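You operate a simulated robot arm through the tools that you are given. There is no shell and no other tool.

You run a simulated robot arm. Do the job below in one go: nothing can be reset, and whatever is moved stays where it is left.

## Task
Fill the green cup from the jug marked DARK and strike it level.
Fine: heap it over the rim, put the jug back, draw the wooden bar across so that the rest falls into the purple dish, put the bar back. Cup and dish stay where they stand, the other jug stays full. Set down upright: what you pick out.
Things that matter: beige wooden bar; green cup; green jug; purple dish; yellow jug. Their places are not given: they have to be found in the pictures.

It is judged by the outcome, as a careful person would: the job done as asked, and still so three seconds after it is handed in. It fails if anything else is knocked over, pushed out of place, dropped, spilled or broken.

## Robot
A 7-joint arm with a two-finger parallel gripper, fixed in place. Base frame: the origin is on the floor under the middle of its stand, x ahead of it, y to its left, z up; the work surface is at about z = 105. Lengths are in cm, angles in degrees, forces in N, time in s.
It reaches about 124.7 cm from its shoulder. Its first joint turns from -132.0 to 132.0 degrees. Payload 3.91 kg.
The TCP is the grasp point between the finger pads, 3 cm short of the fingertips. In the tool frame z runs along the fingers and y along their closing line. The gripper opens to 11 cm. The fingers are 2 cm wide and 1 cm thick; the gripper's body (4.8 by 11.2 cm) begins 5.5 cm behind the TCP.
Orientation is that of the tool frame in the base frame, as [roll, pitch, yaw] about the fixed x, y, z axes, in that order (R = Rz(yaw) Ry(pitch) Rx(roll)). With the fingers straight down and closing along the base's y, the tool's x points along the base's -x, its y along +y and its z along -z.

## Interface
- The arm moves only by the tool drive_tool. Its argument "plan" is a list of rows, each a list of 3 entries, a list of its own where there are three numbers: the shift along the tool's x, y, z in units of 40 mm (1.0 is 40 mm), then the turn, a rotation vector about the tool's x, y, z in units of 4 degrees (1.0 is 4 degrees), then the gripper command, from -1 (fully open) to 1 (shut), values between in proportion. In form: [[[dx, dy, dz], [rx, ry, rz], fingers], ...]. A call has 1 to 20 rows; each row shifts and turns the commanded pose from where the row before left it, along the tool's axes as they then stand. A call with a number of a shift or a turn outside -1 to 1 is refused whole. A row lasts 0.2 s, in which the tool goes at most 5 cm and 8.6 degrees; a call with a longer step from one row to the next is refused whole, and so is a gripper value outside its range. A pose out of reach is approached as far as the arm can. The call stops where the force on the tool passes 40 N (or 10 N more than at its start, if that is more) or the arm is blocked; 0.2 s more then pass. The fingers move at their own pace (about 10.8 cm/s each) and stop on an object; they squeeze with about 41 N. The grip force told is the motor's: it shows also when the fingers shut on nothing. Time passes only in rows, and 0.2 s behind the last, so rows that do not move let the fingers close. The reply holds the time, the measured pose of the TCP, the force on the tool along the base axes, the opening and the grip force, in the units named above and with some noise, with the torque about the TCP (base axes, N m) and any sound that the robot's microphone picked up.
- Cameras (640 x 400 px; columns grow to the right, rows downward): "scene" is fixed at [21.12, 49.35, 162.82]; the picture's right is [-0.08, -1.00, 0.00], its down [-0.73, 0.06, -0.68] and it looks along [0.67, -0.05, -0.74] (base axes); focal length 280 px, centre (320, 200). "wrist" rides on the gripper at [7.2, 1.7, -10.3] in the tool frame; the picture's right is [-0.23, 0.97, 0.00], its down [-0.76, -0.18, -0.62] and it looks along [-0.61, -0.14, 0.78] (tool axes); focal length 222 px, centre (320, 200).
- capture(camera): a new picture of that camera. No time passes.
- point_at(camera, pixels): there is no depth. For up to 12 entries [column, row, z] of the newest picture of that camera ("zoom" is the newest enlarged one), the place [x, y] in the base frame at which the ray of that pixel passes the height z, good to about 0.2 cm, but the place of the scene camera against the robot may be out by one fixed shift of up to 2.5 cm in any direction. No time passes.
- enlarge(camera, box): a new picture of the part [left, top, right, bottom] of that camera's present view, enlarged. No time passes.
- hand_in(): hands the job in; it is judged then, once.

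Leave the gripper open and the arm clear of the work at the hand-in unless told otherwise.

The tools are called after ">>>" by a JSON object that holds its "name" and its "arguments". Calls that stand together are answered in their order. drive_tool: Moves the arm, as the interface text tells. Its arguments: {"type":"object","properties":{"plan":{"type":"array"}},"required":["plan"]} The other tools are called the same way: capture (camera) takes a picture; point_at (camera, pixels) gives the place at which the rays of pixels pass given heights; enlarge (camera, box) takes an enlarged picture of a part of a camera's view; hand_in () hands the job in.

At the start:

```text
clock: 0.0
tcp_pos: [55.49, 40.56, 140.98]
ee_rot: [180.0, 0.0, 180.0]
ft_force: [0.0, 0.0, 0.0]
torque: [-0.02, -0.01, 0.03]
opening: 11.0
gripper_force: 0.1
```

scene: 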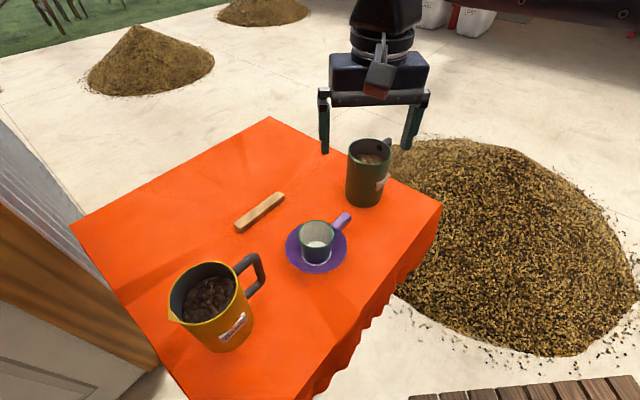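
wrist: 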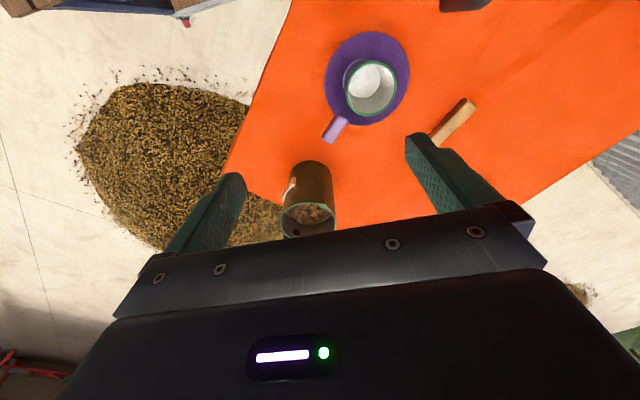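

I see a yellow jug at about (210,305) and a green jug at about (368,172), each with a label. The cup stands in the purple dish at about (316,242), and the bar lies at about (260,211). I will enlarge these areas to read the labels.

>>> {"name": "enlarge", "arguments": {"camera": "scene", "box": [150, 240, 290, 360]}}

>>> {"name": "enlarge", "arguments": {"camera": "scene", "box": [310, 120, 430, 220]}}

>>> {"name": "enlarge", "arguments": {"camera": "wrist", "box": [260, 140, 360, 240]}}

>>> {"name": "enlarge", "arguments": {"camera": "scene", "box": [220, 180, 370, 290]}}

```text
3.33 times, centred on (220, 300) of scene
```

zoom: 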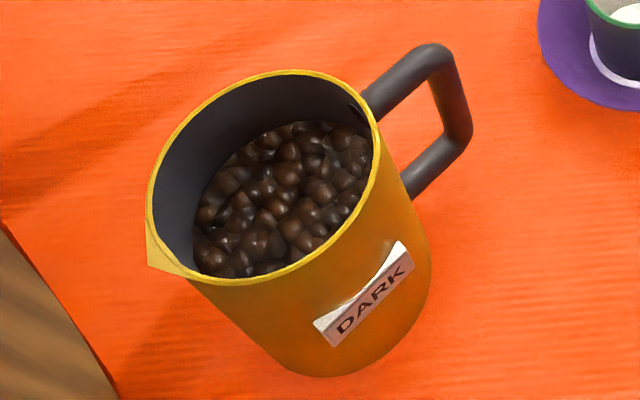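

```text
4.00 times, centred on (370, 170) of scene
```

zoom: 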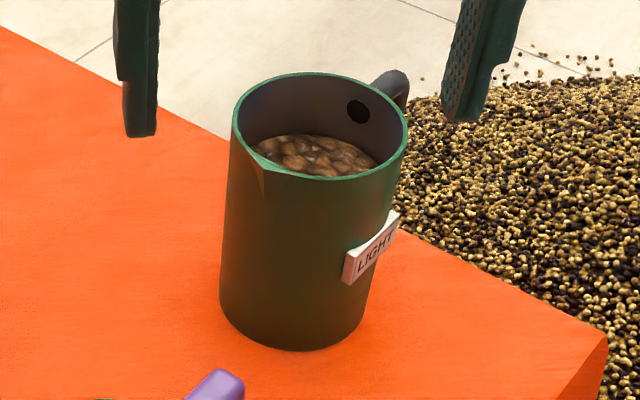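

```text
4.00 times, centred on (310, 190) of wrist
```

zoom: 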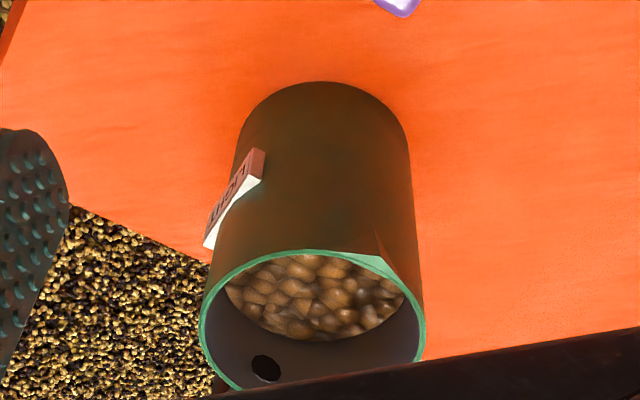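

```text
3.64 times, centred on (295, 235) of scene
```

zoom: 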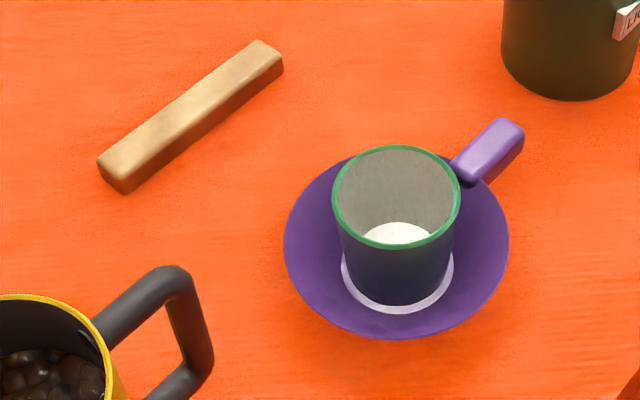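

The yellow jug at about (210,305) is marked DARK and the green one is LIGHT. Next I get rough positions from the scene picture: the jug's base and rim, the cup, the dish and the ends of the bar, at guessed heights. I also take points for the same things from the wrist camera.

>>> {"name": "point_at", "arguments": {"camera": "scene", "pixels": [[220, 353, 105], [183, 322, 105], [253, 318, 105], [316, 272, 105], [286, 247, 106], [347, 247, 106], [244, 226, 107], [279, 197, 107], [364, 207, 105], [345, 190, 105], [382, 190, 105], [316, 265, 106]]}}

>>> {"name": "point_at", "arguments": {"camera": "wrist", "pixels": [[325, 80, 106], [410, 75, 106], [367, 32, 106], [366, 126, 106], [435, 140, 107], [470, 105, 107], [310, 162, 105], [345, 88, 114], [396, 88, 114], [372, 115, 114], [327, 138, 107], [465, 5, 105]]}}

```text
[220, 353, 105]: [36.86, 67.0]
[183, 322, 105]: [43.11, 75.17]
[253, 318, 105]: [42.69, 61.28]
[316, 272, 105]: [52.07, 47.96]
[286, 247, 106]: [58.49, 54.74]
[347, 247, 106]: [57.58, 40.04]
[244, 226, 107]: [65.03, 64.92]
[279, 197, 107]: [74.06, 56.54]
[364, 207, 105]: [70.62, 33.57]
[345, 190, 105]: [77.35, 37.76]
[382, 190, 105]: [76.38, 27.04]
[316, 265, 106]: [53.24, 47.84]
```

```text
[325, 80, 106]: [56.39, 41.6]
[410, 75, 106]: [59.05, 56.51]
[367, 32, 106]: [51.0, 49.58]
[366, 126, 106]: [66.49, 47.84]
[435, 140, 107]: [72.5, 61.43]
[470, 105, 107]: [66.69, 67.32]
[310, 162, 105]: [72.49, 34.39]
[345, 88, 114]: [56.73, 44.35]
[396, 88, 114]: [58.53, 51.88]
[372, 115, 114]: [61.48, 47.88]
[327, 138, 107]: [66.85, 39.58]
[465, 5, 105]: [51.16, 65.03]
```

The wrist camera (which I trust for position) puts the dish centre near (57.7,49). The scene camera gives about (58,47.4), so it is shifted by about 1.6 cm in y. Before grasping I want a close look at the yellow jug and its handle. I will move back and left at the present height, well above everything, and turn the tool so the wrist camera looks at the jug.

>>> {"name": "drive_tool", "arguments": {"plan": [[[0.98, 0.41, 0], [0, 0, 0], -1], [[0.98, 0.41, 0], [0, 0, 0], -1], [[0.98, 0.41, 0], [0, 0, 0], -1], [[0.98, 0.41, 0], [0, 0, 0], -1], [[0.98, 0.41, 0], [0, 0, 0], -1], [[0.98, 0.41, 0], [0, 0, 0], -1], [[0.98, 0.41, 0], [0, 0, 0], -1], [[0, 0, 0], [0, 0, -1], -1], [[0, 0, 0], [0, 0, -1], -1], [[0, 0, 0], [0, 0, -1], -1], [[0, 0, 0], [0, 0, -1], -1], [[0, 0, 0], [0, 0, -1], -1], [[0, 0, 0], [0, 0, -1], -1], [[0, 0, 0], [0, 0, -1], -1], [[0, 0, 0], [0, 0, -1], -1], [[0, 0, 0], [0, 0, -1], -1], [[0, 0, 0], [0, 0, -1], -1]]}}

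```text
clock: 3.6
tcp_pos: [28.0, 52.07, 140.91]
ee_rot: [-179.9, 0.0, -139.9]
ft_force: [0.0, -1.0, 0.5]
torque: [-0.03, 0.01, 0.0]
opening: 10.99
gripper_force: 0.0
```

The arm is at (28,52,141) with tool yaw −140°. I take pictures from both cameras to see the jug and handle.

>>> {"name": "capture", "arguments": {"camera": "wrist"}}

>>> {"name": "capture", "arguments": {"camera": "scene"}}

```text
taken
```

wrist: 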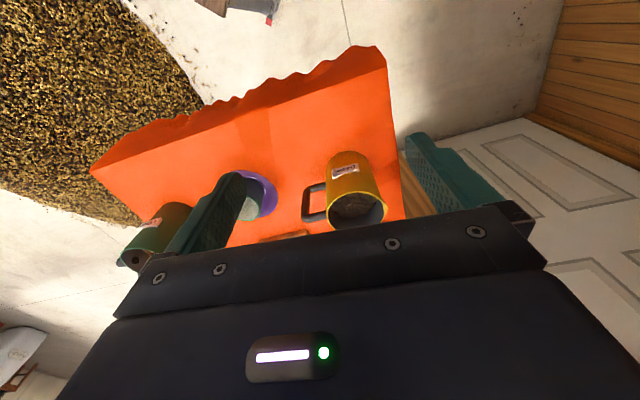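

```text
taken
```

scene: 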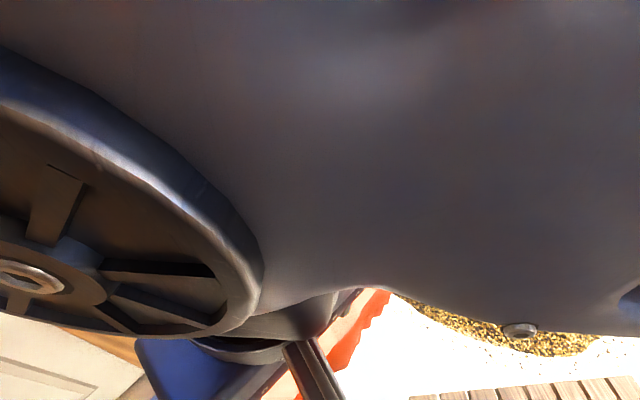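

The wrist picture shows the yellow jug at about (355,190) with its handle at about (313,205). I enlarge it.

>>> {"name": "enlarge", "arguments": {"camera": "wrist", "box": [280, 135, 410, 240]}}

```text
3.81 times, centred on (345, 188) of wrist
```

zoom: 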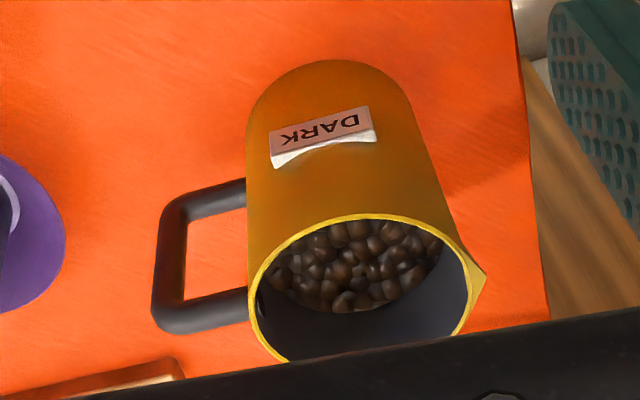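

The DARK jug's handle is D-shaped with the spout opposite it. I query the base arc at z=105, then rim, spout and handle points at several trial heights. The rim centre should lie above the base centre, and that will give the jug's height.

>>> {"name": "point_at", "arguments": {"camera": "zoom", "pixels": [[330, 60, 105], [253, 108, 105], [408, 95, 105], [345, 216, 118], [345, 216, 120], [251, 318, 118], [251, 318, 120], [470, 300, 118], [470, 300, 120], [290, 361, 118], [290, 361, 120], [487, 272, 119]]}}

>>> {"name": "point_at", "arguments": {"camera": "zoom", "pixels": [[170, 205, 108], [170, 205, 110], [160, 325, 116], [160, 325, 118], [180, 195, 108], [187, 298, 116], [187, 220, 110], [245, 290, 117], [245, 325, 117], [245, 180, 108], [245, 208, 108], [200, 330, 117]]}}

```text
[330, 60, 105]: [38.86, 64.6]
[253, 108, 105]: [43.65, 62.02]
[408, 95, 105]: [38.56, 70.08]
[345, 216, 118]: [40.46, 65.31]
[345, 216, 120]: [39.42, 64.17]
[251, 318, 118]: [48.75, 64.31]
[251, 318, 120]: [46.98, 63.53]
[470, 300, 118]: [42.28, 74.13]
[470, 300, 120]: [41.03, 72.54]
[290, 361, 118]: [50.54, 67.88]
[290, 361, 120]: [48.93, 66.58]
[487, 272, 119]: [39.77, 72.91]
```

```text
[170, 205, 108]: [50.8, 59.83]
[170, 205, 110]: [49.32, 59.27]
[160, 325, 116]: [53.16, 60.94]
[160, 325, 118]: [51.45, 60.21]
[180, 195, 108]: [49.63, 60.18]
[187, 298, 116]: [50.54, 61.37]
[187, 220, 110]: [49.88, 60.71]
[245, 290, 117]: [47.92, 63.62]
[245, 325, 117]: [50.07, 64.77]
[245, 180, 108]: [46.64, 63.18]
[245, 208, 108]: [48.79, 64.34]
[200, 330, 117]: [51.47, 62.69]
```

The base centre comes out near (43.6,67.6) and the rim centre at z≈120 is near (43.5,67.9), both with radius about 5.6. The jug is therefore about 15 cm tall, too wide to grip around the body. The handle points to azimuth about −46°, and its outer bar is about 10 cm from the axis between z≈108 and 118. Next I check the bean level inside, and the cup's rim and dish as seen in this picture.

>>> {"name": "point_at", "arguments": {"camera": "zoom", "pixels": [[345, 312, 112], [345, 312, 114], [345, 312, 116], [435, 272, 112], [435, 272, 114], [435, 272, 116], [275, 292, 112], [275, 292, 114], [275, 292, 116]]}}

>>> {"name": "enlarge", "arguments": {"camera": "wrist", "box": [120, 150, 340, 260]}}

```text
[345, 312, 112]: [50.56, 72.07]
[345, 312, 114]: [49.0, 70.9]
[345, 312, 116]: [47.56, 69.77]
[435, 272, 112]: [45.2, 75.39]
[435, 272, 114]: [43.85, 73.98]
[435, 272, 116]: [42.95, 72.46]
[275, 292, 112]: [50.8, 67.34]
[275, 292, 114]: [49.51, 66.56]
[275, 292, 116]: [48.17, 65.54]
```

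```text
2.91 times, centred on (230, 205) of wrist
```

zoom: 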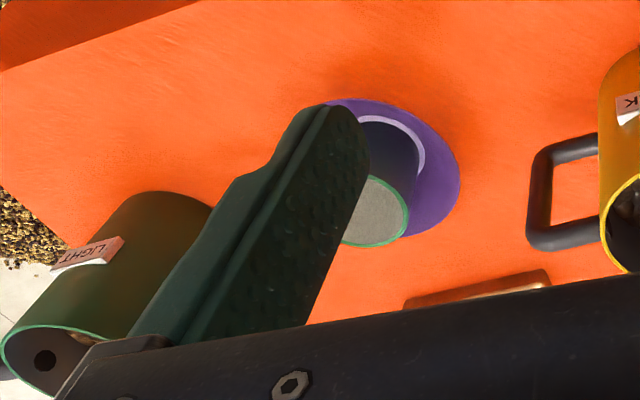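

The beans sit at about z≈115.3, roughly 4.7 cm below the rim, so pouring should start at around 60–70° of tilt. Now I move above the handle at about (50.6,60.5) while staying at z=141. I also start turning the tool so its closing line runs across the handle plane, with tool x pointing toward the spout at azimuth 134°.

>>> {"name": "drive_tool", "arguments": {"plan": [[[-0.945, -0.3375, 0], [0, 0, 0], -1], [[-0.945, -0.3375, 0], [0, 0, 0], -1], [[-0.945, -0.3375, 0], [0, 0, 0], -1], [[-0.945, -0.3375, 0], [0, 0, 0], -1], [[-0.945, -0.3375, 0], [0, 0, 0], -1], [[-0.945, -0.3375, 0], [0, 0, 0], -1], [[0, 0, 0], [0, 0, 1], -1], [[0, 0, 0], [0, 0, 1], -1], [[0, 0, 0], [0, 0, 1], -1], [[0, 0, 0], [0, 0, 1], -1], [[0, 0, 0], [0, 0, 1], -1], [[0, 0, 0], [0, 0, 1], -1], [[0, 0, 0], [0, 0, 1], -1], [[0, 0, 0], [0, 0, 1], -1], [[0, 0, 0], [0, 0, 1], -1], [[0, 0, 0], [0, 0, 1], -1], [[0, 0, 0], [0, 0, 1], -1], [[0, 0, 0], [0, 0, 1], -1], [[0, 0, 0], [0, 0, 1], -1], [[0, 0, 0], [0, 0, 1], -1]]}}

>>> {"name": "drive_tool", "arguments": {"plan": [[[0, 0, 0], [0, 0, 1], -1], [[0, 0, 0], [0, 0, 1], -1], [[0, 0, 0], [0, 0, 1], -1], [[0, 0, 0], [0, 0, 1], -1], [[0, 0, 0], [0, 0, 1], -1], [[0, 0, 0], [0, 0, 1], -1], [[0, 0, 0], [0, 0, 1], -1], [[0, 0, 0], [0, 0, 0.5], -1]]}}

```text
clock: 7.8
tcp_pos: [50.68, 60.61, 141.08]
ee_rot: [180.0, 0.0, 163.9]
ft_force: [-0.6, -0.3, -0.4]
torque: [0.0, 0.0, 0.03]
opening: 10.98
gripper_force: 0.0
```

```text
clock: 9.6
tcp_pos: [50.63, 60.35, 141.03]
ee_rot: [-180.0, 0.0, 134.0]
ft_force: [0.3, 0.0, 0.3]
torque: [0.0, 0.02, 0.01]
opening: 11.01
gripper_force: 0.0
```

The tool is above the handle with tool x at azimuth 134°. I take both pictures to check the alignment and to see the cup.

>>> {"name": "capture", "arguments": {"camera": "wrist"}}

>>> {"name": "capture", "arguments": {"camera": "scene"}}

```text
taken
```

wrist: 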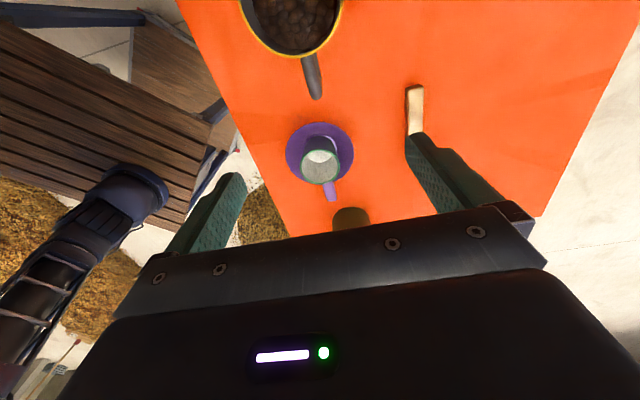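

```text
taken
```

scene: 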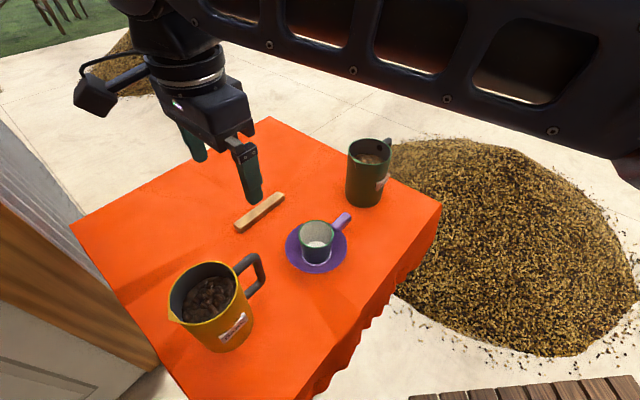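

Both pictures are clear. I enlarge the jug, handle and cup in the wrist picture, and the gripper's camera box in the scene picture, for an exact alignment.

>>> {"name": "enlarge", "arguments": {"camera": "wrist", "box": [230, 0, 410, 112]}}

>>> {"name": "point_at", "arguments": {"camera": "zoom", "pixels": [[306, 340, 118], [268, 205, 118]]}}

>>> {"name": "enlarge", "arguments": {"camera": "scene", "box": [60, 10, 290, 220]}}

>>> {"name": "enlarge", "arguments": {"camera": "wrist", "box": [270, 110, 380, 220]}}

```text
3.56 times, centred on (320, 56) of wrist
```

zoom: 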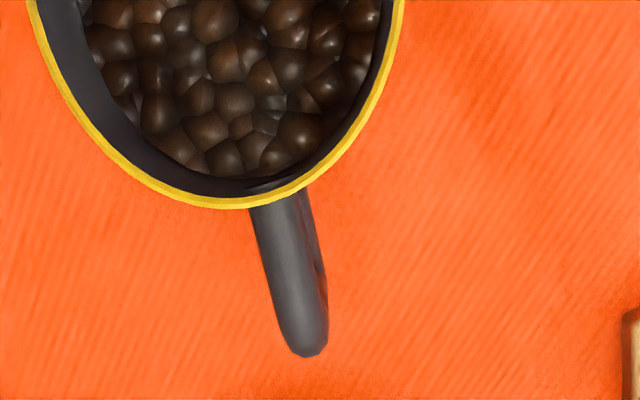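

```text
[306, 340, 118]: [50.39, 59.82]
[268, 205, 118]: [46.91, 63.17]
```

```text
1.90 times, centred on (175, 115) of scene
```

zoom: 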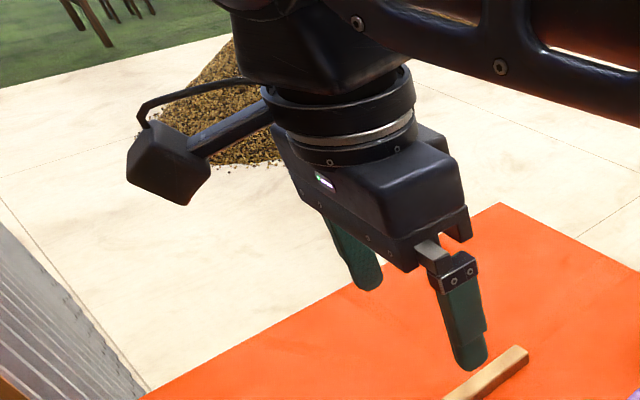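

```text
3.64 times, centred on (325, 165) of wrist
```

zoom: 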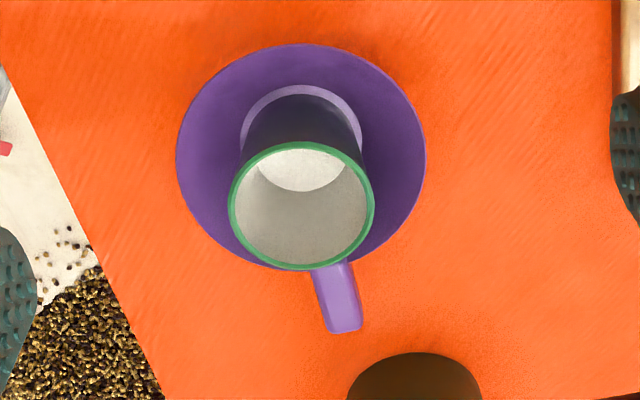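

I convert the zoom readings back to wrist pixels and query the handle's edges at z≈117.4, along with the cup rim and dish edges at trial heights.

>>> {"name": "point_at", "arguments": {"camera": "wrist", "pixels": [[300.3, 58.8, 117.4], [315.2, 54.6, 117.4], [303.7, 74.3, 117.4], [318, 72.3, 117.4], [307.9, 93.9, 117.4], [321.7, 92.5, 117.4], [316.1, 100.1, 117.4]]}}

>>> {"name": "point_at", "arguments": {"camera": "wrist", "pixels": [[300, 166.4, 113], [339.8, 166.4, 113], [320.1, 149.3, 113], [320.1, 184.2, 113], [300, 166.4, 115], [339.8, 166.4, 115], [320.1, 149.3, 115], [320.1, 184.2, 115], [285.4, 152.6, 107], [354.4, 152.6, 107], [319.5, 121.9, 107], [319.5, 136, 106]]}}

```text
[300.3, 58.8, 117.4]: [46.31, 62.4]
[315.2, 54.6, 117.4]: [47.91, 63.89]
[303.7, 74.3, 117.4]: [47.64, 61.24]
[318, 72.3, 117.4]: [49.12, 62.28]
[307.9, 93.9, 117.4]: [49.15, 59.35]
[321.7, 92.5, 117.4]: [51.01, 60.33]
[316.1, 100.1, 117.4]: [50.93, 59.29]
```

```text
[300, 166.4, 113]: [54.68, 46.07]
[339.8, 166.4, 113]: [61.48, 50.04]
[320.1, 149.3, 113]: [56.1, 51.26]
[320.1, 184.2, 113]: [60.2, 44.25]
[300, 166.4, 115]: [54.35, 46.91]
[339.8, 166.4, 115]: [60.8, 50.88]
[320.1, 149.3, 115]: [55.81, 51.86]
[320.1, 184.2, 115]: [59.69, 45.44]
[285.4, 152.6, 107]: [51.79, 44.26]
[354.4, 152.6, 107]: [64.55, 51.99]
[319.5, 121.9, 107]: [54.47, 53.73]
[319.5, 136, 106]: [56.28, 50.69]
```

The handle's centreline runs from about (47.1,63.2) to (50.1,59.8), i.e. azimuth about −48°. I refit the jug rim circle from this near-overhead picture at z=120.

>>> {"name": "point_at", "arguments": {"camera": "wrist", "pixels": [[238, 0, 120], [247, 23.7, 120], [261, 42, 120], [277.9, 53.2, 120], [298.9, 58.2, 120], [317.2, 51.8, 120], [331.2, 36.3, 120], [339.7, 16.7, 120], [343.6, 0, 120], [298.9, 58.2, 119]]}}

```text
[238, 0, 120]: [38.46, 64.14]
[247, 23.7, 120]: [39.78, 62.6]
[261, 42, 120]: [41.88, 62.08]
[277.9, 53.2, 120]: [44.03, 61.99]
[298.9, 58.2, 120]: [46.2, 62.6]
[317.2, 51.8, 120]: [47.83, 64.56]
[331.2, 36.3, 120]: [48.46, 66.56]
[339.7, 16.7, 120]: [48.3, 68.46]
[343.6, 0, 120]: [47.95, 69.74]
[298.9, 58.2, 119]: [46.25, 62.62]
```

The refit gives a jug centre of (42.95,67.5) with radius 5.6, and a handle azimuth of about −46.7°. The outer bar is therefore near (50.0,60.0). I shift slightly onto it and descend to about z≈121, still above the handle, then check before going deeper.

>>> {"name": "drive_tool", "arguments": {"plan": [[[0.04, -0.17, 0], [0, 0, 0.175], -1], [[0, 0, 1], [0, 0, 0], -1], [[0, 0, 1], [0, 0, 0], -1], [[0, 0, 1], [0, 0, 0], -1], [[0, 0, 1], [0, 0, 0], -1], [[0, 0, 0.5], [0, 0, 0], -1], [[0, 0, 0.25], [0, 0, 0], -1]]}}

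>>> {"name": "capture", "arguments": {"camera": "wrist"}}

>>> {"name": "capture", "arguments": {"camera": "scene"}}

```text
clock: 11.2
tcp_pos: [49.9, 60.32, 121.96]
ee_rot: [179.9, 0.0, 133.3]
ft_force: [0.2, 0.1, 0.9]
torque: [0.04, 0.01, 0.03]
opening: 10.97
gripper_force: 0.1
```

```text
taken
```

wrist: 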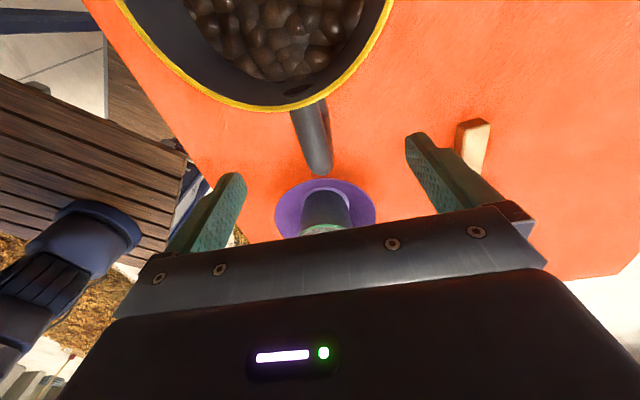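

```text
taken
```

scene: 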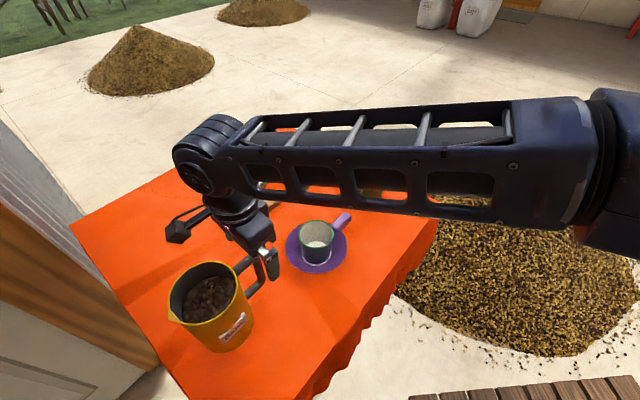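

The fingers straddle the handle from above. I enlarge this area to check the centring before lowering further.

>>> {"name": "enlarge", "arguments": {"camera": "wrist", "box": [240, 90, 400, 190]}}

>>> {"name": "enlarge", "arguments": {"camera": "scene", "box": [150, 180, 310, 290]}}

```text
4.00 times, centred on (320, 140) of wrist
```

zoom: 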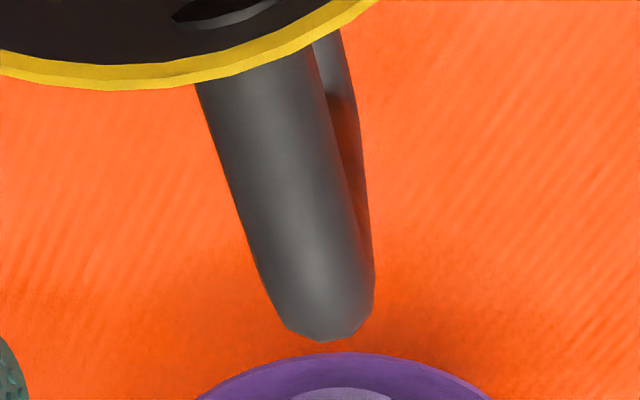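

```text
3.64 times, centred on (230, 235) of scene
```

zoom: 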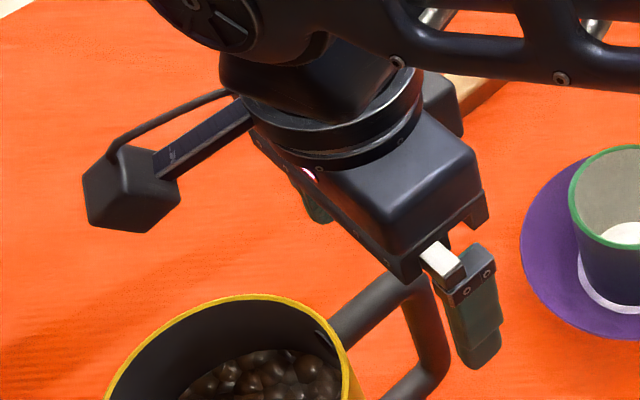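

Next I query the handle's edge points from this close wrist view at z=117.4.

>>> {"name": "point_at", "arguments": {"camera": "wrist", "pixels": [[289, 111.25, 117.4], [318, 105, 117.4], [299.25, 140, 117.4], [327.5, 138.75, 117.4], [307.5, 165, 117.4], [333.25, 160, 117.4], [320, 175.5, 117.4], [307.5, 165, 114], [333.25, 160, 114]]}}

```text
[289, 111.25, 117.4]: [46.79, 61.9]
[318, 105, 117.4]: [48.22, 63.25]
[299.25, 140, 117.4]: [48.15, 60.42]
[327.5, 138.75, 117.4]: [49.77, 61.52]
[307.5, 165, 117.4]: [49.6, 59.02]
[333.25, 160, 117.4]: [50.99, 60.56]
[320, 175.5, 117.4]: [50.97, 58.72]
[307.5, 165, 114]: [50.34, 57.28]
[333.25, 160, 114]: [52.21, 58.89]
```

The bar is centred between the fingers across the closing line, but the grip should move about 0.5 cm outward to sit on the vertical part. I make that shift and lower to z≈115, so the pads lie along the vertical bar.

>>> {"name": "drive_tool", "arguments": {"plan": [[[-0.125, 0, 0], [0, 0, 0], -1], [[0, 0, 0.8], [0, 0, 0], -1], [[0, 0, 0.7], [0, 0, 0], -1], [[0, 0, 0.24], [0, 0, 0], -1], [[0, 0, 0], [0, 0, 0], -1]]}}

>>> {"name": "capture", "arguments": {"camera": "scene"}}

>>> {"name": "capture", "arguments": {"camera": "wrist"}}

```text
clock: 12.4
tcp_pos: [50.56, 59.76, 115.23]
ee_rot: [180.0, -0.1, 133.4]
ft_force: [0.0, 0.5, -0.4]
torque: [-0.03, -0.02, -0.02]
opening: 10.99
gripper_force: 0.0
```

```text
taken
```

scene: 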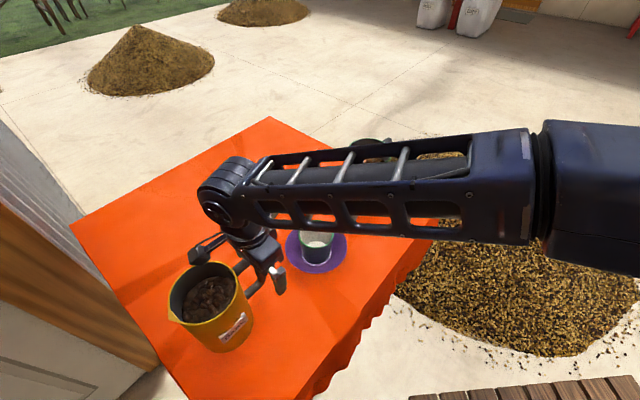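

```text
taken
```

wrist: 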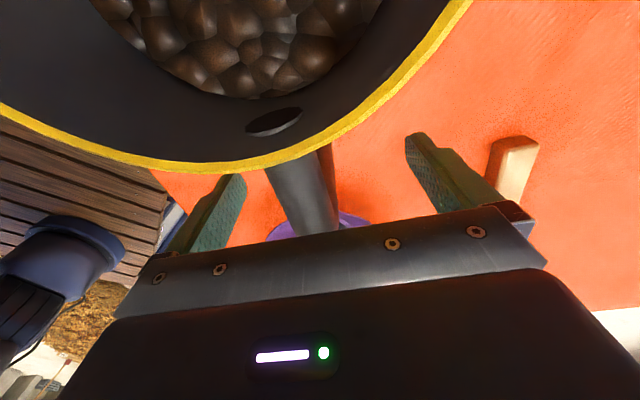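

No contact force so far. I enlarge the scene to check how close the camera box is to the rim before closing.

>>> {"name": "enlarge", "arguments": {"camera": "scene", "box": [150, 200, 310, 310]}}

```text
3.64 times, centred on (230, 255) of scene
```

zoom: 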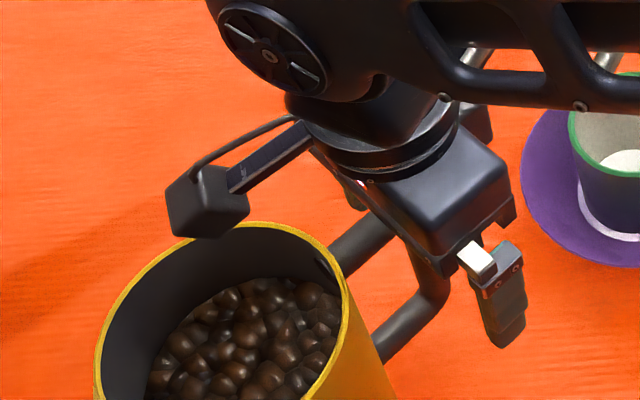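

There is enough clearance. I close the gripper on the handle.

>>> {"name": "drive_tool", "arguments": {"plan": [[[0, 0, 0], [0, 0, 0], 1], [[0, 0, 0], [0, 0, 0], 1], [[0, 0, 0], [0, 0, 0], 1], [[0, 0, 0], [0, 0, 0], 1], [[0, 0, 0], [0, 0, 0], 1]]}}

```text
clock: 13.6
tcp_pos: [50.49, 59.77, 115.14]
ee_rot: [179.9, 0.1, 133.3]
ft_force: [-0.4, -0.6, 0.3]
torque: [0.19, -0.2, -0.02]
opening: 1.8
gripper_force: 40.6
```

The grip holds at 1.8 cm opening and 40.6 N. I lift 1 cm slowly to read the weight and check that the jug does not rotate in the grip.

>>> {"name": "drive_tool", "arguments": {"plan": [[[0, 0, -0.1], [0, 0, 0], 1], [[0, 0, -0.15], [0, 0, 0], 1], [[0, 0, 0], [0, 0, 0], 1], [[0, 0, 0], [0, 0, 0], 1]]}}

>>> {"name": "capture", "arguments": {"camera": "scene"}}

>>> {"name": "capture", "arguments": {"camera": "wrist"}}

```text
clock: 14.6
tcp_pos: [50.37, 59.67, 116.05]
ee_rot: [-180.0, 0.0, 133.2]
ft_force: [0.1, 0.0, -5.5]
torque: [-0.34, -0.37, -0.01]
opening: 1.79
gripper_force: 41.6
```

```text
taken
```

scene: 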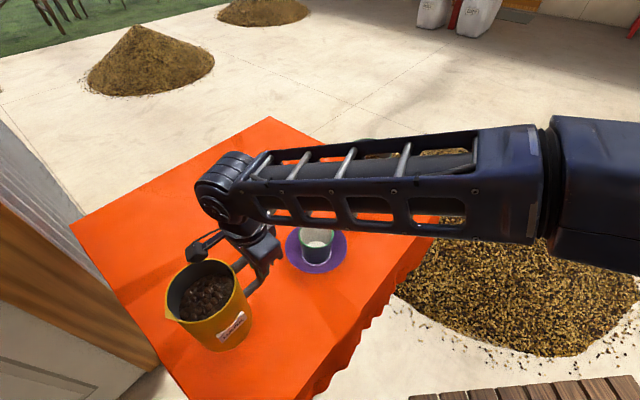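

```text
taken
```

wrist: 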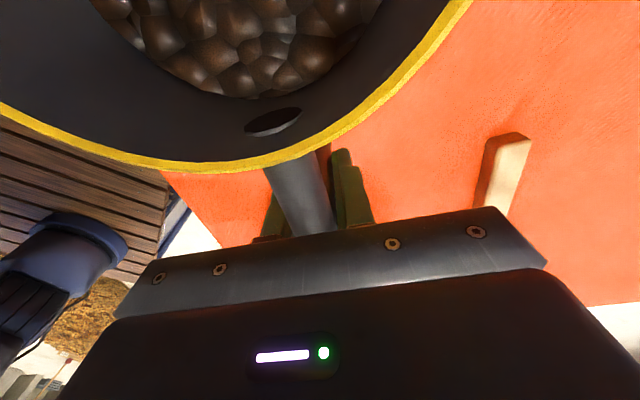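

The weight is 5.5 N and fully carried, and the rim sits in the same place in the wrist view, so nothing slipped. The put-back pose to remember is TCP (50.5,59.77,115.15) at yaw 133.3°. Next I lift smoothly to z≈132 so the jug's base clears everything.

>>> {"name": "drive_tool", "arguments": {"plan": [[[0, 0, -0.25], [0, 0, 0], 1], [[0, 0, -0.5], [0, 0, 0], 1], [[0, 0, -0.5], [0, 0, 0], 1], [[0, 0, -0.5], [0, 0, 0], 1], [[0, 0, -0.5], [0, 0, 0], 1], [[0, 0, -0.5], [0, 0, 0], 1], [[0, 0, -0.5], [0, 0, 0], 1], [[0, 0, -0.5], [0, 0, 0], 1], [[0, 0, -0.25], [0, 0, 0], 1], [[0, 0, 0], [0, 0, 0], 1]]}}

>>> {"name": "capture", "arguments": {"camera": "wrist"}}

>>> {"name": "capture", "arguments": {"camera": "scene"}}

```text
clock: 16.8
tcp_pos: [50.5, 59.94, 132.18]
ee_rot: [-180.0, 0.1, 133.3]
ft_force: [0.7, 0.3, -6.1]
torque: [-0.37, -0.35, -0.03]
opening: 1.76
gripper_force: 41.3
```

```text
taken
```

wrist: 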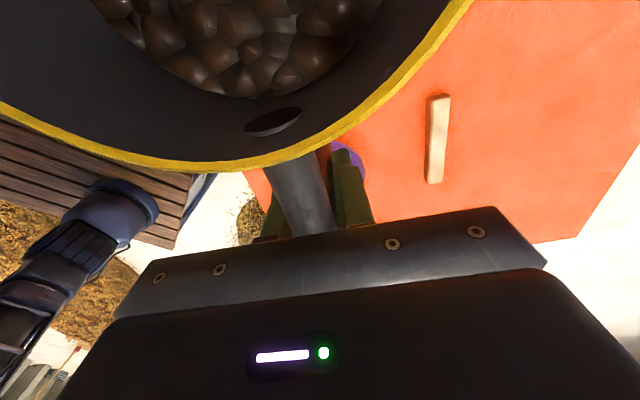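

```text
taken
```

scene: 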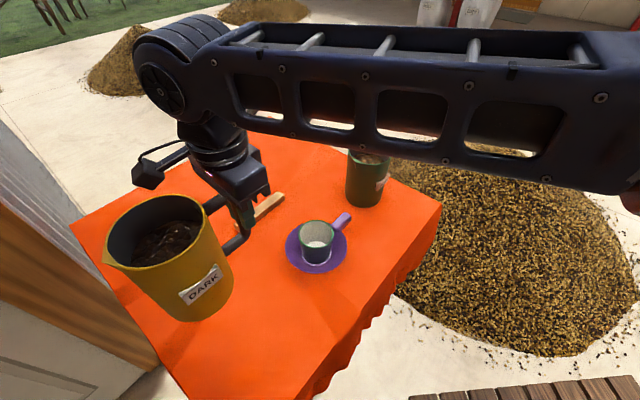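

The jug hangs steady at about 5.8 N. Next I turn the tool about its axis so the spout points to azimuth about 213–220°. The jug can then stand beyond the cup with its spout facing the robot side.

>>> {"name": "drive_tool", "arguments": {"plan": [[[0, 0, 0], [0, 0, -0.5], 1], [[0, 0, 0], [0, 0, -1], 1], [[0, 0, 0], [0, 0, -1], 1], [[0, 0, 0], [0, 0, -1], 1], [[0, 0, 0], [0, 0, -1], 1], [[0, 0, 0], [0, 0, -1], 1], [[0, 0, 0], [0, 0, -1], 1], [[0, 0, 0], [0, 0, -1], 1], [[0, 0, 0], [0, 0, -1], 1], [[0, 0, 0], [0, 0, -1], 1], [[0, 0, 0], [0, 0, -1], 1], [[0, 0, 0], [0, 0, -1], 1], [[0, 0, 0], [0, 0, -1], 1], [[0, 0, 0], [0, 0, -1], 1], [[0, 0, 0], [0, 0, -1], 1], [[0, 0, 0], [0, 0, -1], 1], [[0, 0, 0], [0, 0, -1], 1], [[0, 0, 0], [0, 0, -1], 1], [[0, 0, 0], [0, 0, -1], 1], [[0, 0, 0], [0, 0, -0.5], 1]]}}

```text
clock: 21.0
tcp_pos: [50.34, 59.69, 132.01]
ee_rot: [-179.9, 0.1, -150.6]
ft_force: [0.2, 0.3, -6.8]
torque: [0.26, -0.44, 0.0]
opening: 1.78
gripper_force: 41.4
```

Tool x is now at azimuth 209°. I finish the turn to 220°, then move level so the spout lip ends above the cup (cup centre about (57.9,48.2)). The jug's base stays at about z=122, above everything.

>>> {"name": "drive_tool", "arguments": {"plan": [[[0, 0, 0], [0, 0, -0.9], 1], [[0, 0, 0], [0, 0, -0.9], 1], [[0, 0, 0], [0, 0, -0.88], 1], [[-0.255, -0.214, 0], [0, 0, 0], 1], [[-0.51, -0.428, 0], [0, 0, 0], 1], [[-0.51, -0.428, 0], [0, 0, 0], 1], [[-0.51, -0.428, 0], [0, 0, 0], 1], [[-0.51, -0.428, 0], [0, 0, 0], 1], [[-0.51, -0.428, 0], [0, 0, 0], 1], [[-0.51, -0.428, 0], [0, 0, 0], 1], [[-0.51, -0.428, 0], [0, 0, 0], 1], [[-0.255, -0.214, 0], [0, 0, 0], 1], [[0, 0, 0], [0, 0, 0], 1]]}}

>>> {"name": "capture", "arguments": {"camera": "scene"}}

>>> {"name": "capture", "arguments": {"camera": "wrist"}}

```text
clock: 23.8
tcp_pos: [71.77, 59.72, 131.93]
ee_rot: [-180.0, 0.0, -139.9]
ft_force: [0.0, 0.1, -6.9]
torque: [0.33, -0.38, 0.02]
opening: 1.78
gripper_force: 41.5
```

```text
taken
```

scene: 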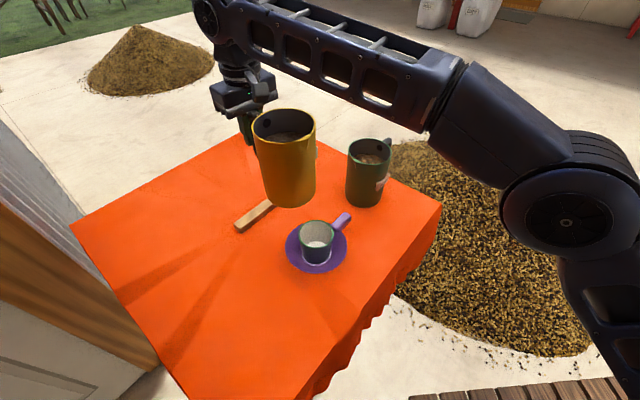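

```text
taken
```

wrist: 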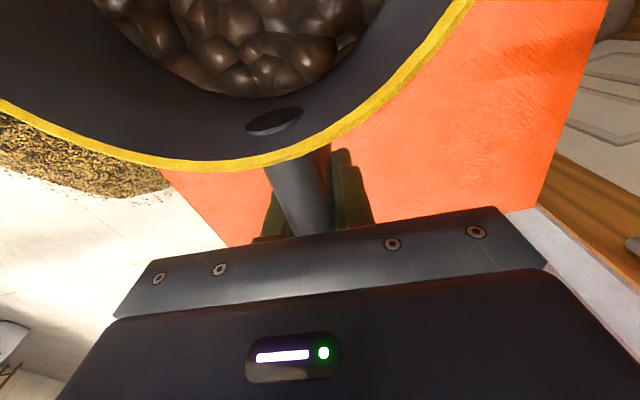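

The view of the cup is free. I enlarge to find the spout tip and the cup rim in the scene picture. Both in one camera lets me check their relative position.

>>> {"name": "enlarge", "arguments": {"camera": "scene", "box": [220, 95, 380, 215]}}

>>> {"name": "enlarge", "arguments": {"camera": "scene", "box": [270, 195, 370, 285]}}

```text
3.33 times, centred on (300, 155) of scene
```

zoom: 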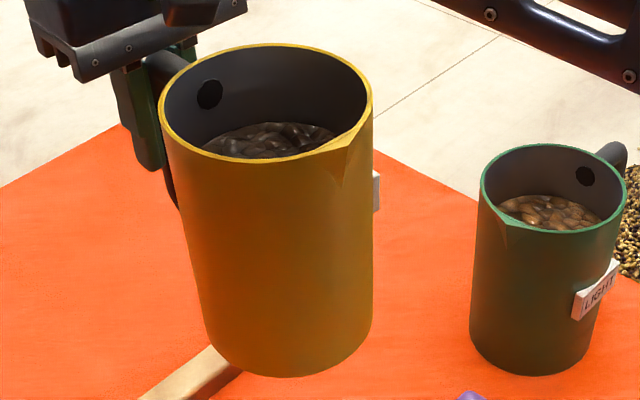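

```text
4.44 times, centred on (320, 240) of scene
```

zoom: 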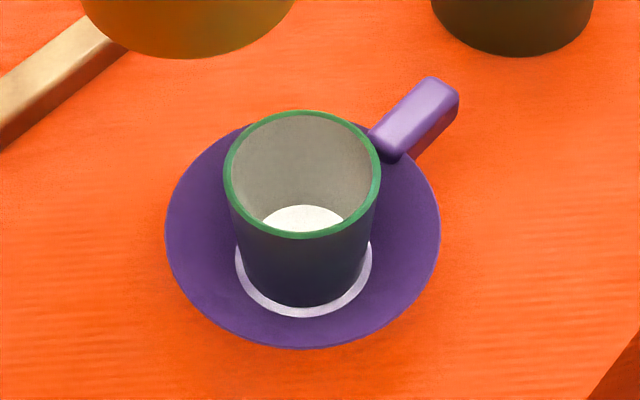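

Next I query the spout tip near z≈136.5 and the cup rim points at z=113.6 in the scene camera. I also take the dish edges.

>>> {"name": "point_at", "arguments": {"camera": "scene", "pixels": [[307.5, 139.4, 136.5], [298.2, 233.7, 113.6], [333.7, 233.7, 113.6], [316.2, 219.7, 113.6], [316.2, 248.6, 113.6], [284.9, 246.8, 107], [347.3, 246.8, 107], [315.5, 273.6, 107], [315.5, 266.4, 106], [284, 126, 136.8]]}}

```text
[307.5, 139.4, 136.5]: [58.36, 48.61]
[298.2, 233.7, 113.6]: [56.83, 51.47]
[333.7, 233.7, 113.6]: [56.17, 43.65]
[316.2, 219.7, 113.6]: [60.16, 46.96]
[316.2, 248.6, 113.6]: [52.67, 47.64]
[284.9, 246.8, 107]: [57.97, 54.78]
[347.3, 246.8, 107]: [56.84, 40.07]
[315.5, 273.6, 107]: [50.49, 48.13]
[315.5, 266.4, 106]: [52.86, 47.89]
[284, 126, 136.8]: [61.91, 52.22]
```

In the scene picture the spout tip is at (58.4,48.6) and the cup centre at about (56.5–57.2,47.4). The lip is therefore a little beyond the cup's centre, which is what I want. Now I tilt 40° about the lip while still high. The beans are 4.7 cm below the rim, so nothing can pour yet.

>>> {"name": "drive_tool", "arguments": {"plan": [[[-0.037, 0, -0.15], [0, -0.5, 0], 1], [[-0.0743, 0, -0.2995], [0, -1, 0], 1], [[-0.0743, 0, -0.2995], [0, -1, 0], 1], [[-0.0743, 0, -0.2995], [0, -1, 0], 1], [[-0.0743, 0, -0.2995], [0, -1, 0], 1], [[-0.0743, 0, -0.2995], [0, -1, 0], 1], [[-0.0743, 0, -0.2995], [0, -1, 0], 1], [[-0.0743, 0, -0.2995], [0, -1, 0], 1], [[-0.0743, 0, -0.2995], [0, -1, 0], 1], [[-0.037, 0, -0.15], [0, -0.5, 0], 1], [[0, 0, 0], [0, 0, 0], 1]]}}

>>> {"name": "capture", "arguments": {"camera": "scene"}}

```text
clock: 26.2
tcp_pos: [71.43, 59.5, 143.04]
ee_rot: [179.9, 35.9, -139.9]
ft_force: [0.3, -0.8, -5.5]
torque: [0.2, -0.23, 0.0]
opening: 1.78
gripper_force: 40.9
```

```text
taken
```

scene: 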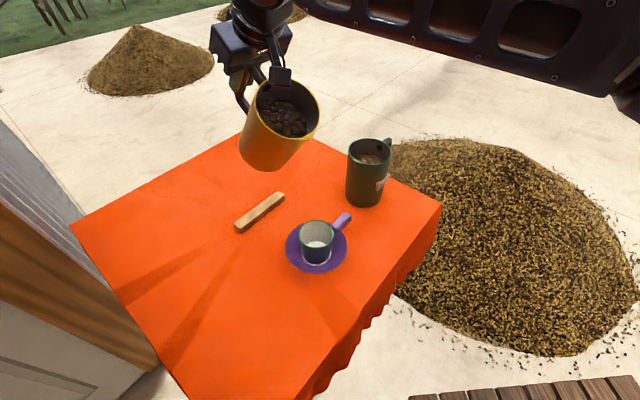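

The tilt is now 36° and the weight is unchanged. I check the lip and the beans up close.

>>> {"name": "enlarge", "arguments": {"camera": "scene", "box": [225, 60, 345, 180]}}

```text
3.33 times, centred on (285, 120) of scene
```

zoom: 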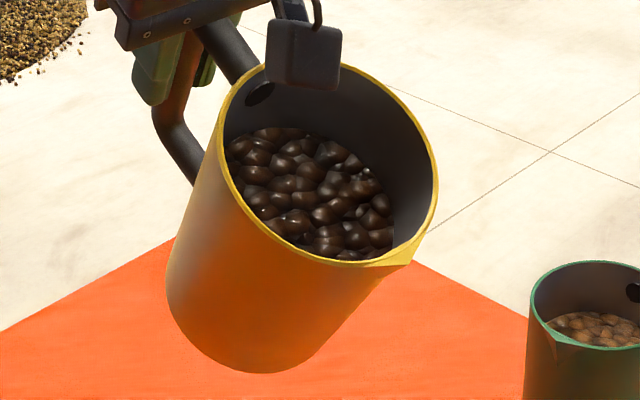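

The beans are still well inside, and the spout faces the right way. I lower straight down about 15 cm at this tilt, which puts the lip near z≈122 and the base corner near z≈110, away from the dish and bar.

>>> {"name": "drive_tool", "arguments": {"plan": [[[0.2, 0, 0.27], [0, 0, 0], 1], [[0.37, 0, 0.509], [0, 0, 0], 1], [[0.37, 0, 0.509], [0, 0, 0], 1], [[0.37, 0, 0.509], [0, 0, 0], 1], [[0.37, 0, 0.509], [0, 0, 0], 1], [[0.37, 0, 0.509], [0, 0, 0], 1], [[0.17, 0, 0.239], [0, 0, 0], 1], [[0, 0, 0], [0, 0, 0], 1]]}}

>>> {"name": "capture", "arguments": {"camera": "scene"}}

>>> {"name": "enlarge", "arguments": {"camera": "scene", "box": [225, 140, 385, 280]}}

```text
clock: 28.0
tcp_pos: [71.33, 59.56, 127.86]
ee_rot: [-180.0, 36.0, -139.8]
ft_force: [1.1, 0.1, -6.1]
torque: [0.2, -0.25, 0.03]
opening: 1.77
gripper_force: 40.7
```

```text
taken
```

scene: 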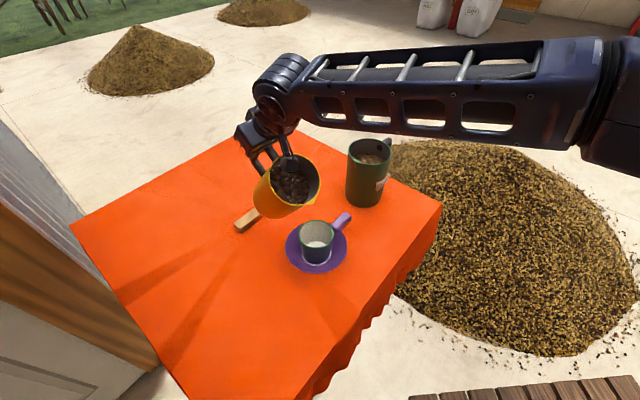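

```text
2.86 times, centred on (305, 210) of scene
```

zoom: 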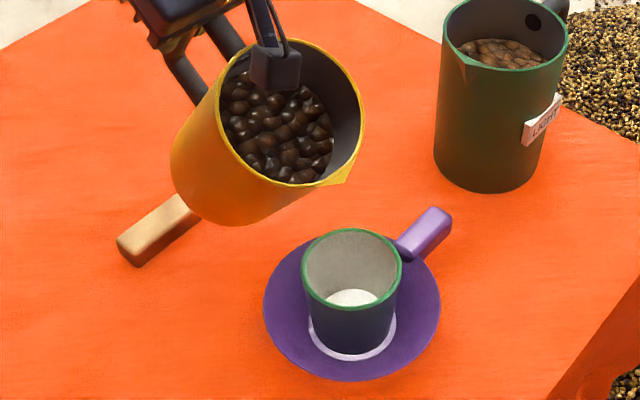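

The lip is now at about (313.7,204). I query the lip at z≈121.9 and the cup rim centre at trial heights for their relative position.

>>> {"name": "point_at", "arguments": {"camera": "scene", "pixels": [[313.7, 204.1, 121.9], [316.2, 234, 113.6], [316.2, 234, 113.0], [316.2, 234, 112.6]]}}

```text
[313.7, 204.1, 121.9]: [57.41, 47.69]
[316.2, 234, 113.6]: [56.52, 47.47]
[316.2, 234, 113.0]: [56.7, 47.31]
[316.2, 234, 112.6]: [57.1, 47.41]
```

The lip is 0.5–1 cm beyond the cup's centre on the jug side, which suits the pour. I tilt to 44° about the lip, then lower to a lip height of about 118.3, with a check of force and sound.

>>> {"name": "drive_tool", "arguments": {"plan": [[[-0.037, 0, -0.148], [0, -0.5, 0], 1], [[-0.037, 0, -0.148], [0, -0.5, 0], 1], [[-0.037, 0, -0.148], [0, -0.5, 0], 1], [[-0.037, 0, -0.148], [0, -0.5, 0], 1], [[0.21, 0, 0.216], [0, 0, 0], 1], [[0.21, 0, 0.216], [0, 0, 0], 1], [[0.21, 0, 0.216], [0, 0, 0], 1], [[0, 0, 0], [0, 0, 0], 1]]}}

>>> {"name": "capture", "arguments": {"camera": "scene"}}

>>> {"name": "enlarge", "arguments": {"camera": "scene", "box": [245, 160, 375, 280]}}

```text
clock: 29.8
tcp_pos: [70.64, 58.82, 126.47]
ee_rot: [180.0, 44.0, -139.9]
ft_force: [0.0, -0.6, -6.6]
torque: [0.17, -0.16, -0.02]
opening: 1.77
gripper_force: 41.0
```

```text
taken
```

scene: 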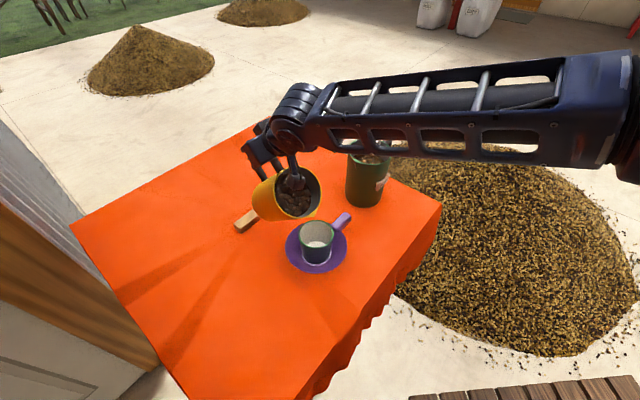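

```text
3.33 times, centred on (310, 220) of scene
```

zoom: 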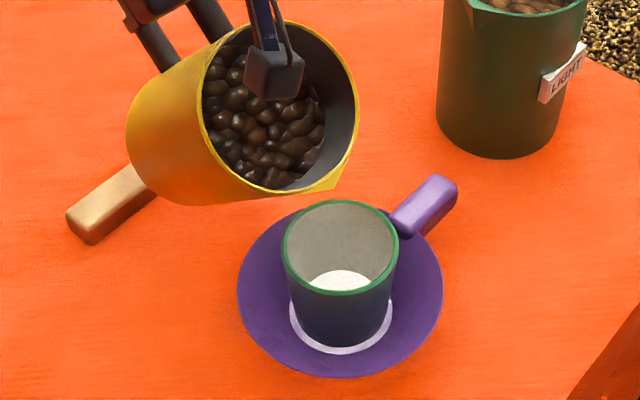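

Nothing has poured yet and the lip at about (314,216) is over the cup. I tilt on slowly to 56° with the lip held in place.

>>> {"name": "drive_tool", "arguments": {"plan": [[[-0.0395, 0, -0.1472], [0, -0.5, 0], 1], [[-0.0395, 0, -0.1472], [0, -0.5, 0], 1], [[-0.0395, 0, -0.1472], [0, -0.5, 0], 1], [[-0.0395, 0, -0.1472], [0, -0.5, 0], 1], [[-0.0205, 0, -0.0735], [0, -0.25, 0], 1], [[-0.0205, 0, -0.0735], [0, -0.25, 0], 1], [[0, 0, 0], [0, 0, 0], 1], [[0, 0, 0], [0, 0, 0], 1]]}}

>>> {"name": "capture", "arguments": {"camera": "scene"}}

>>> {"name": "enlarge", "arguments": {"camera": "scene", "box": [245, 160, 375, 280]}}

```text
clock: 31.6
tcp_pos: [69.3, 58.01, 129.01]
ee_rot: [-179.9, 54.0, -139.9]
ft_force: [0.0, -0.3, -6.1]
torque: [0.09, -0.13, -0.01]
opening: 1.77
gripper_force: 40.6
```

```text
taken
```

scene: 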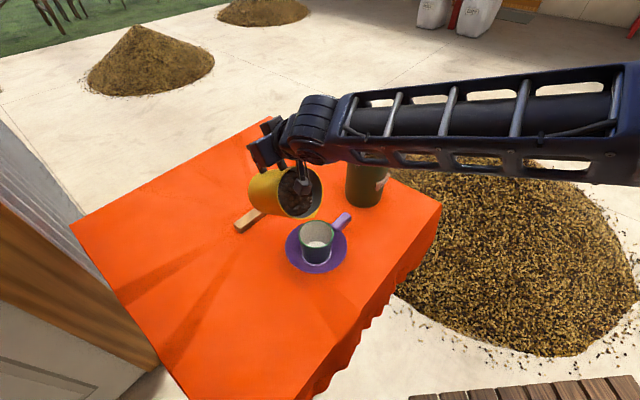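

```text
3.33 times, centred on (310, 220) of scene
```

zoom: 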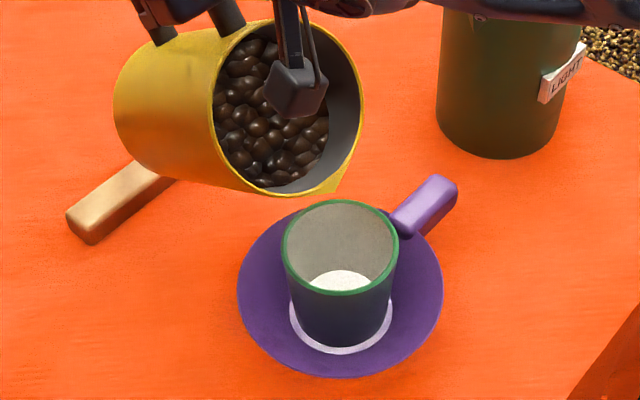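

At 54° still nothing leaves the jug. I continue slowly to 62°.

>>> {"name": "drive_tool", "arguments": {"plan": [[[-0.0205, 0, -0.0735], [0, -0.25, 0], 1], [[-0.0205, 0, -0.0735], [0, -0.25, 0], 1], [[-0.0205, 0, -0.0735], [0, -0.25, 0], 1], [[-0.0205, 0, -0.0735], [0, -0.25, 0], 1], [[-0.0205, 0, -0.0735], [0, -0.25, 0], 1], [[-0.0205, 0, -0.0735], [0, -0.25, 0], 1], [[-0.0205, 0, -0.0735], [0, -0.25, 0], 1], [[-0.0205, 0, -0.0735], [0, -0.25, 0], 1], [[0, 0, 0], [0, 0, 0], 1]]}}

>>> {"name": "capture", "arguments": {"camera": "scene"}}

>>> {"name": "enlarge", "arguments": {"camera": "scene", "box": [245, 160, 375, 280]}}

```text
clock: 33.6
tcp_pos: [68.06, 56.89, 130.83]
ee_rot: [180.0, 62.0, -139.9]
ft_force: [0.8, 0.7, -6.8]
torque: [0.06, -0.02, 0.02]
opening: 1.73
gripper_force: 41.1
```

```text
taken
```

scene: 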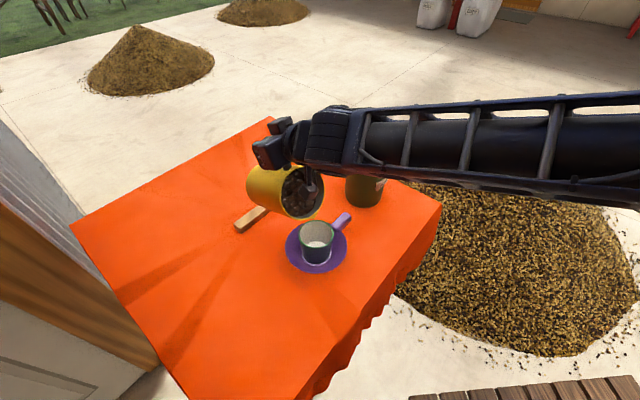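

```text
3.33 times, centred on (310, 220) of scene
```

zoom: 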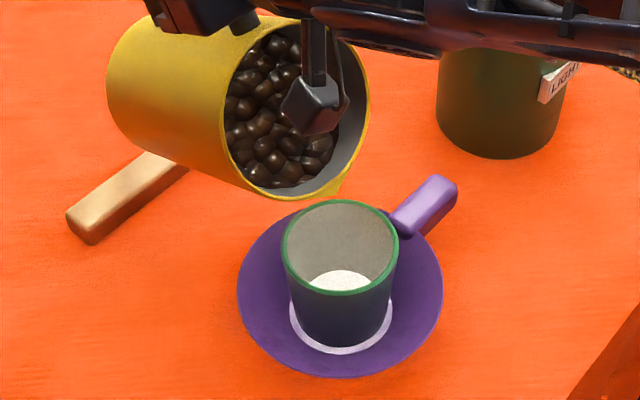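

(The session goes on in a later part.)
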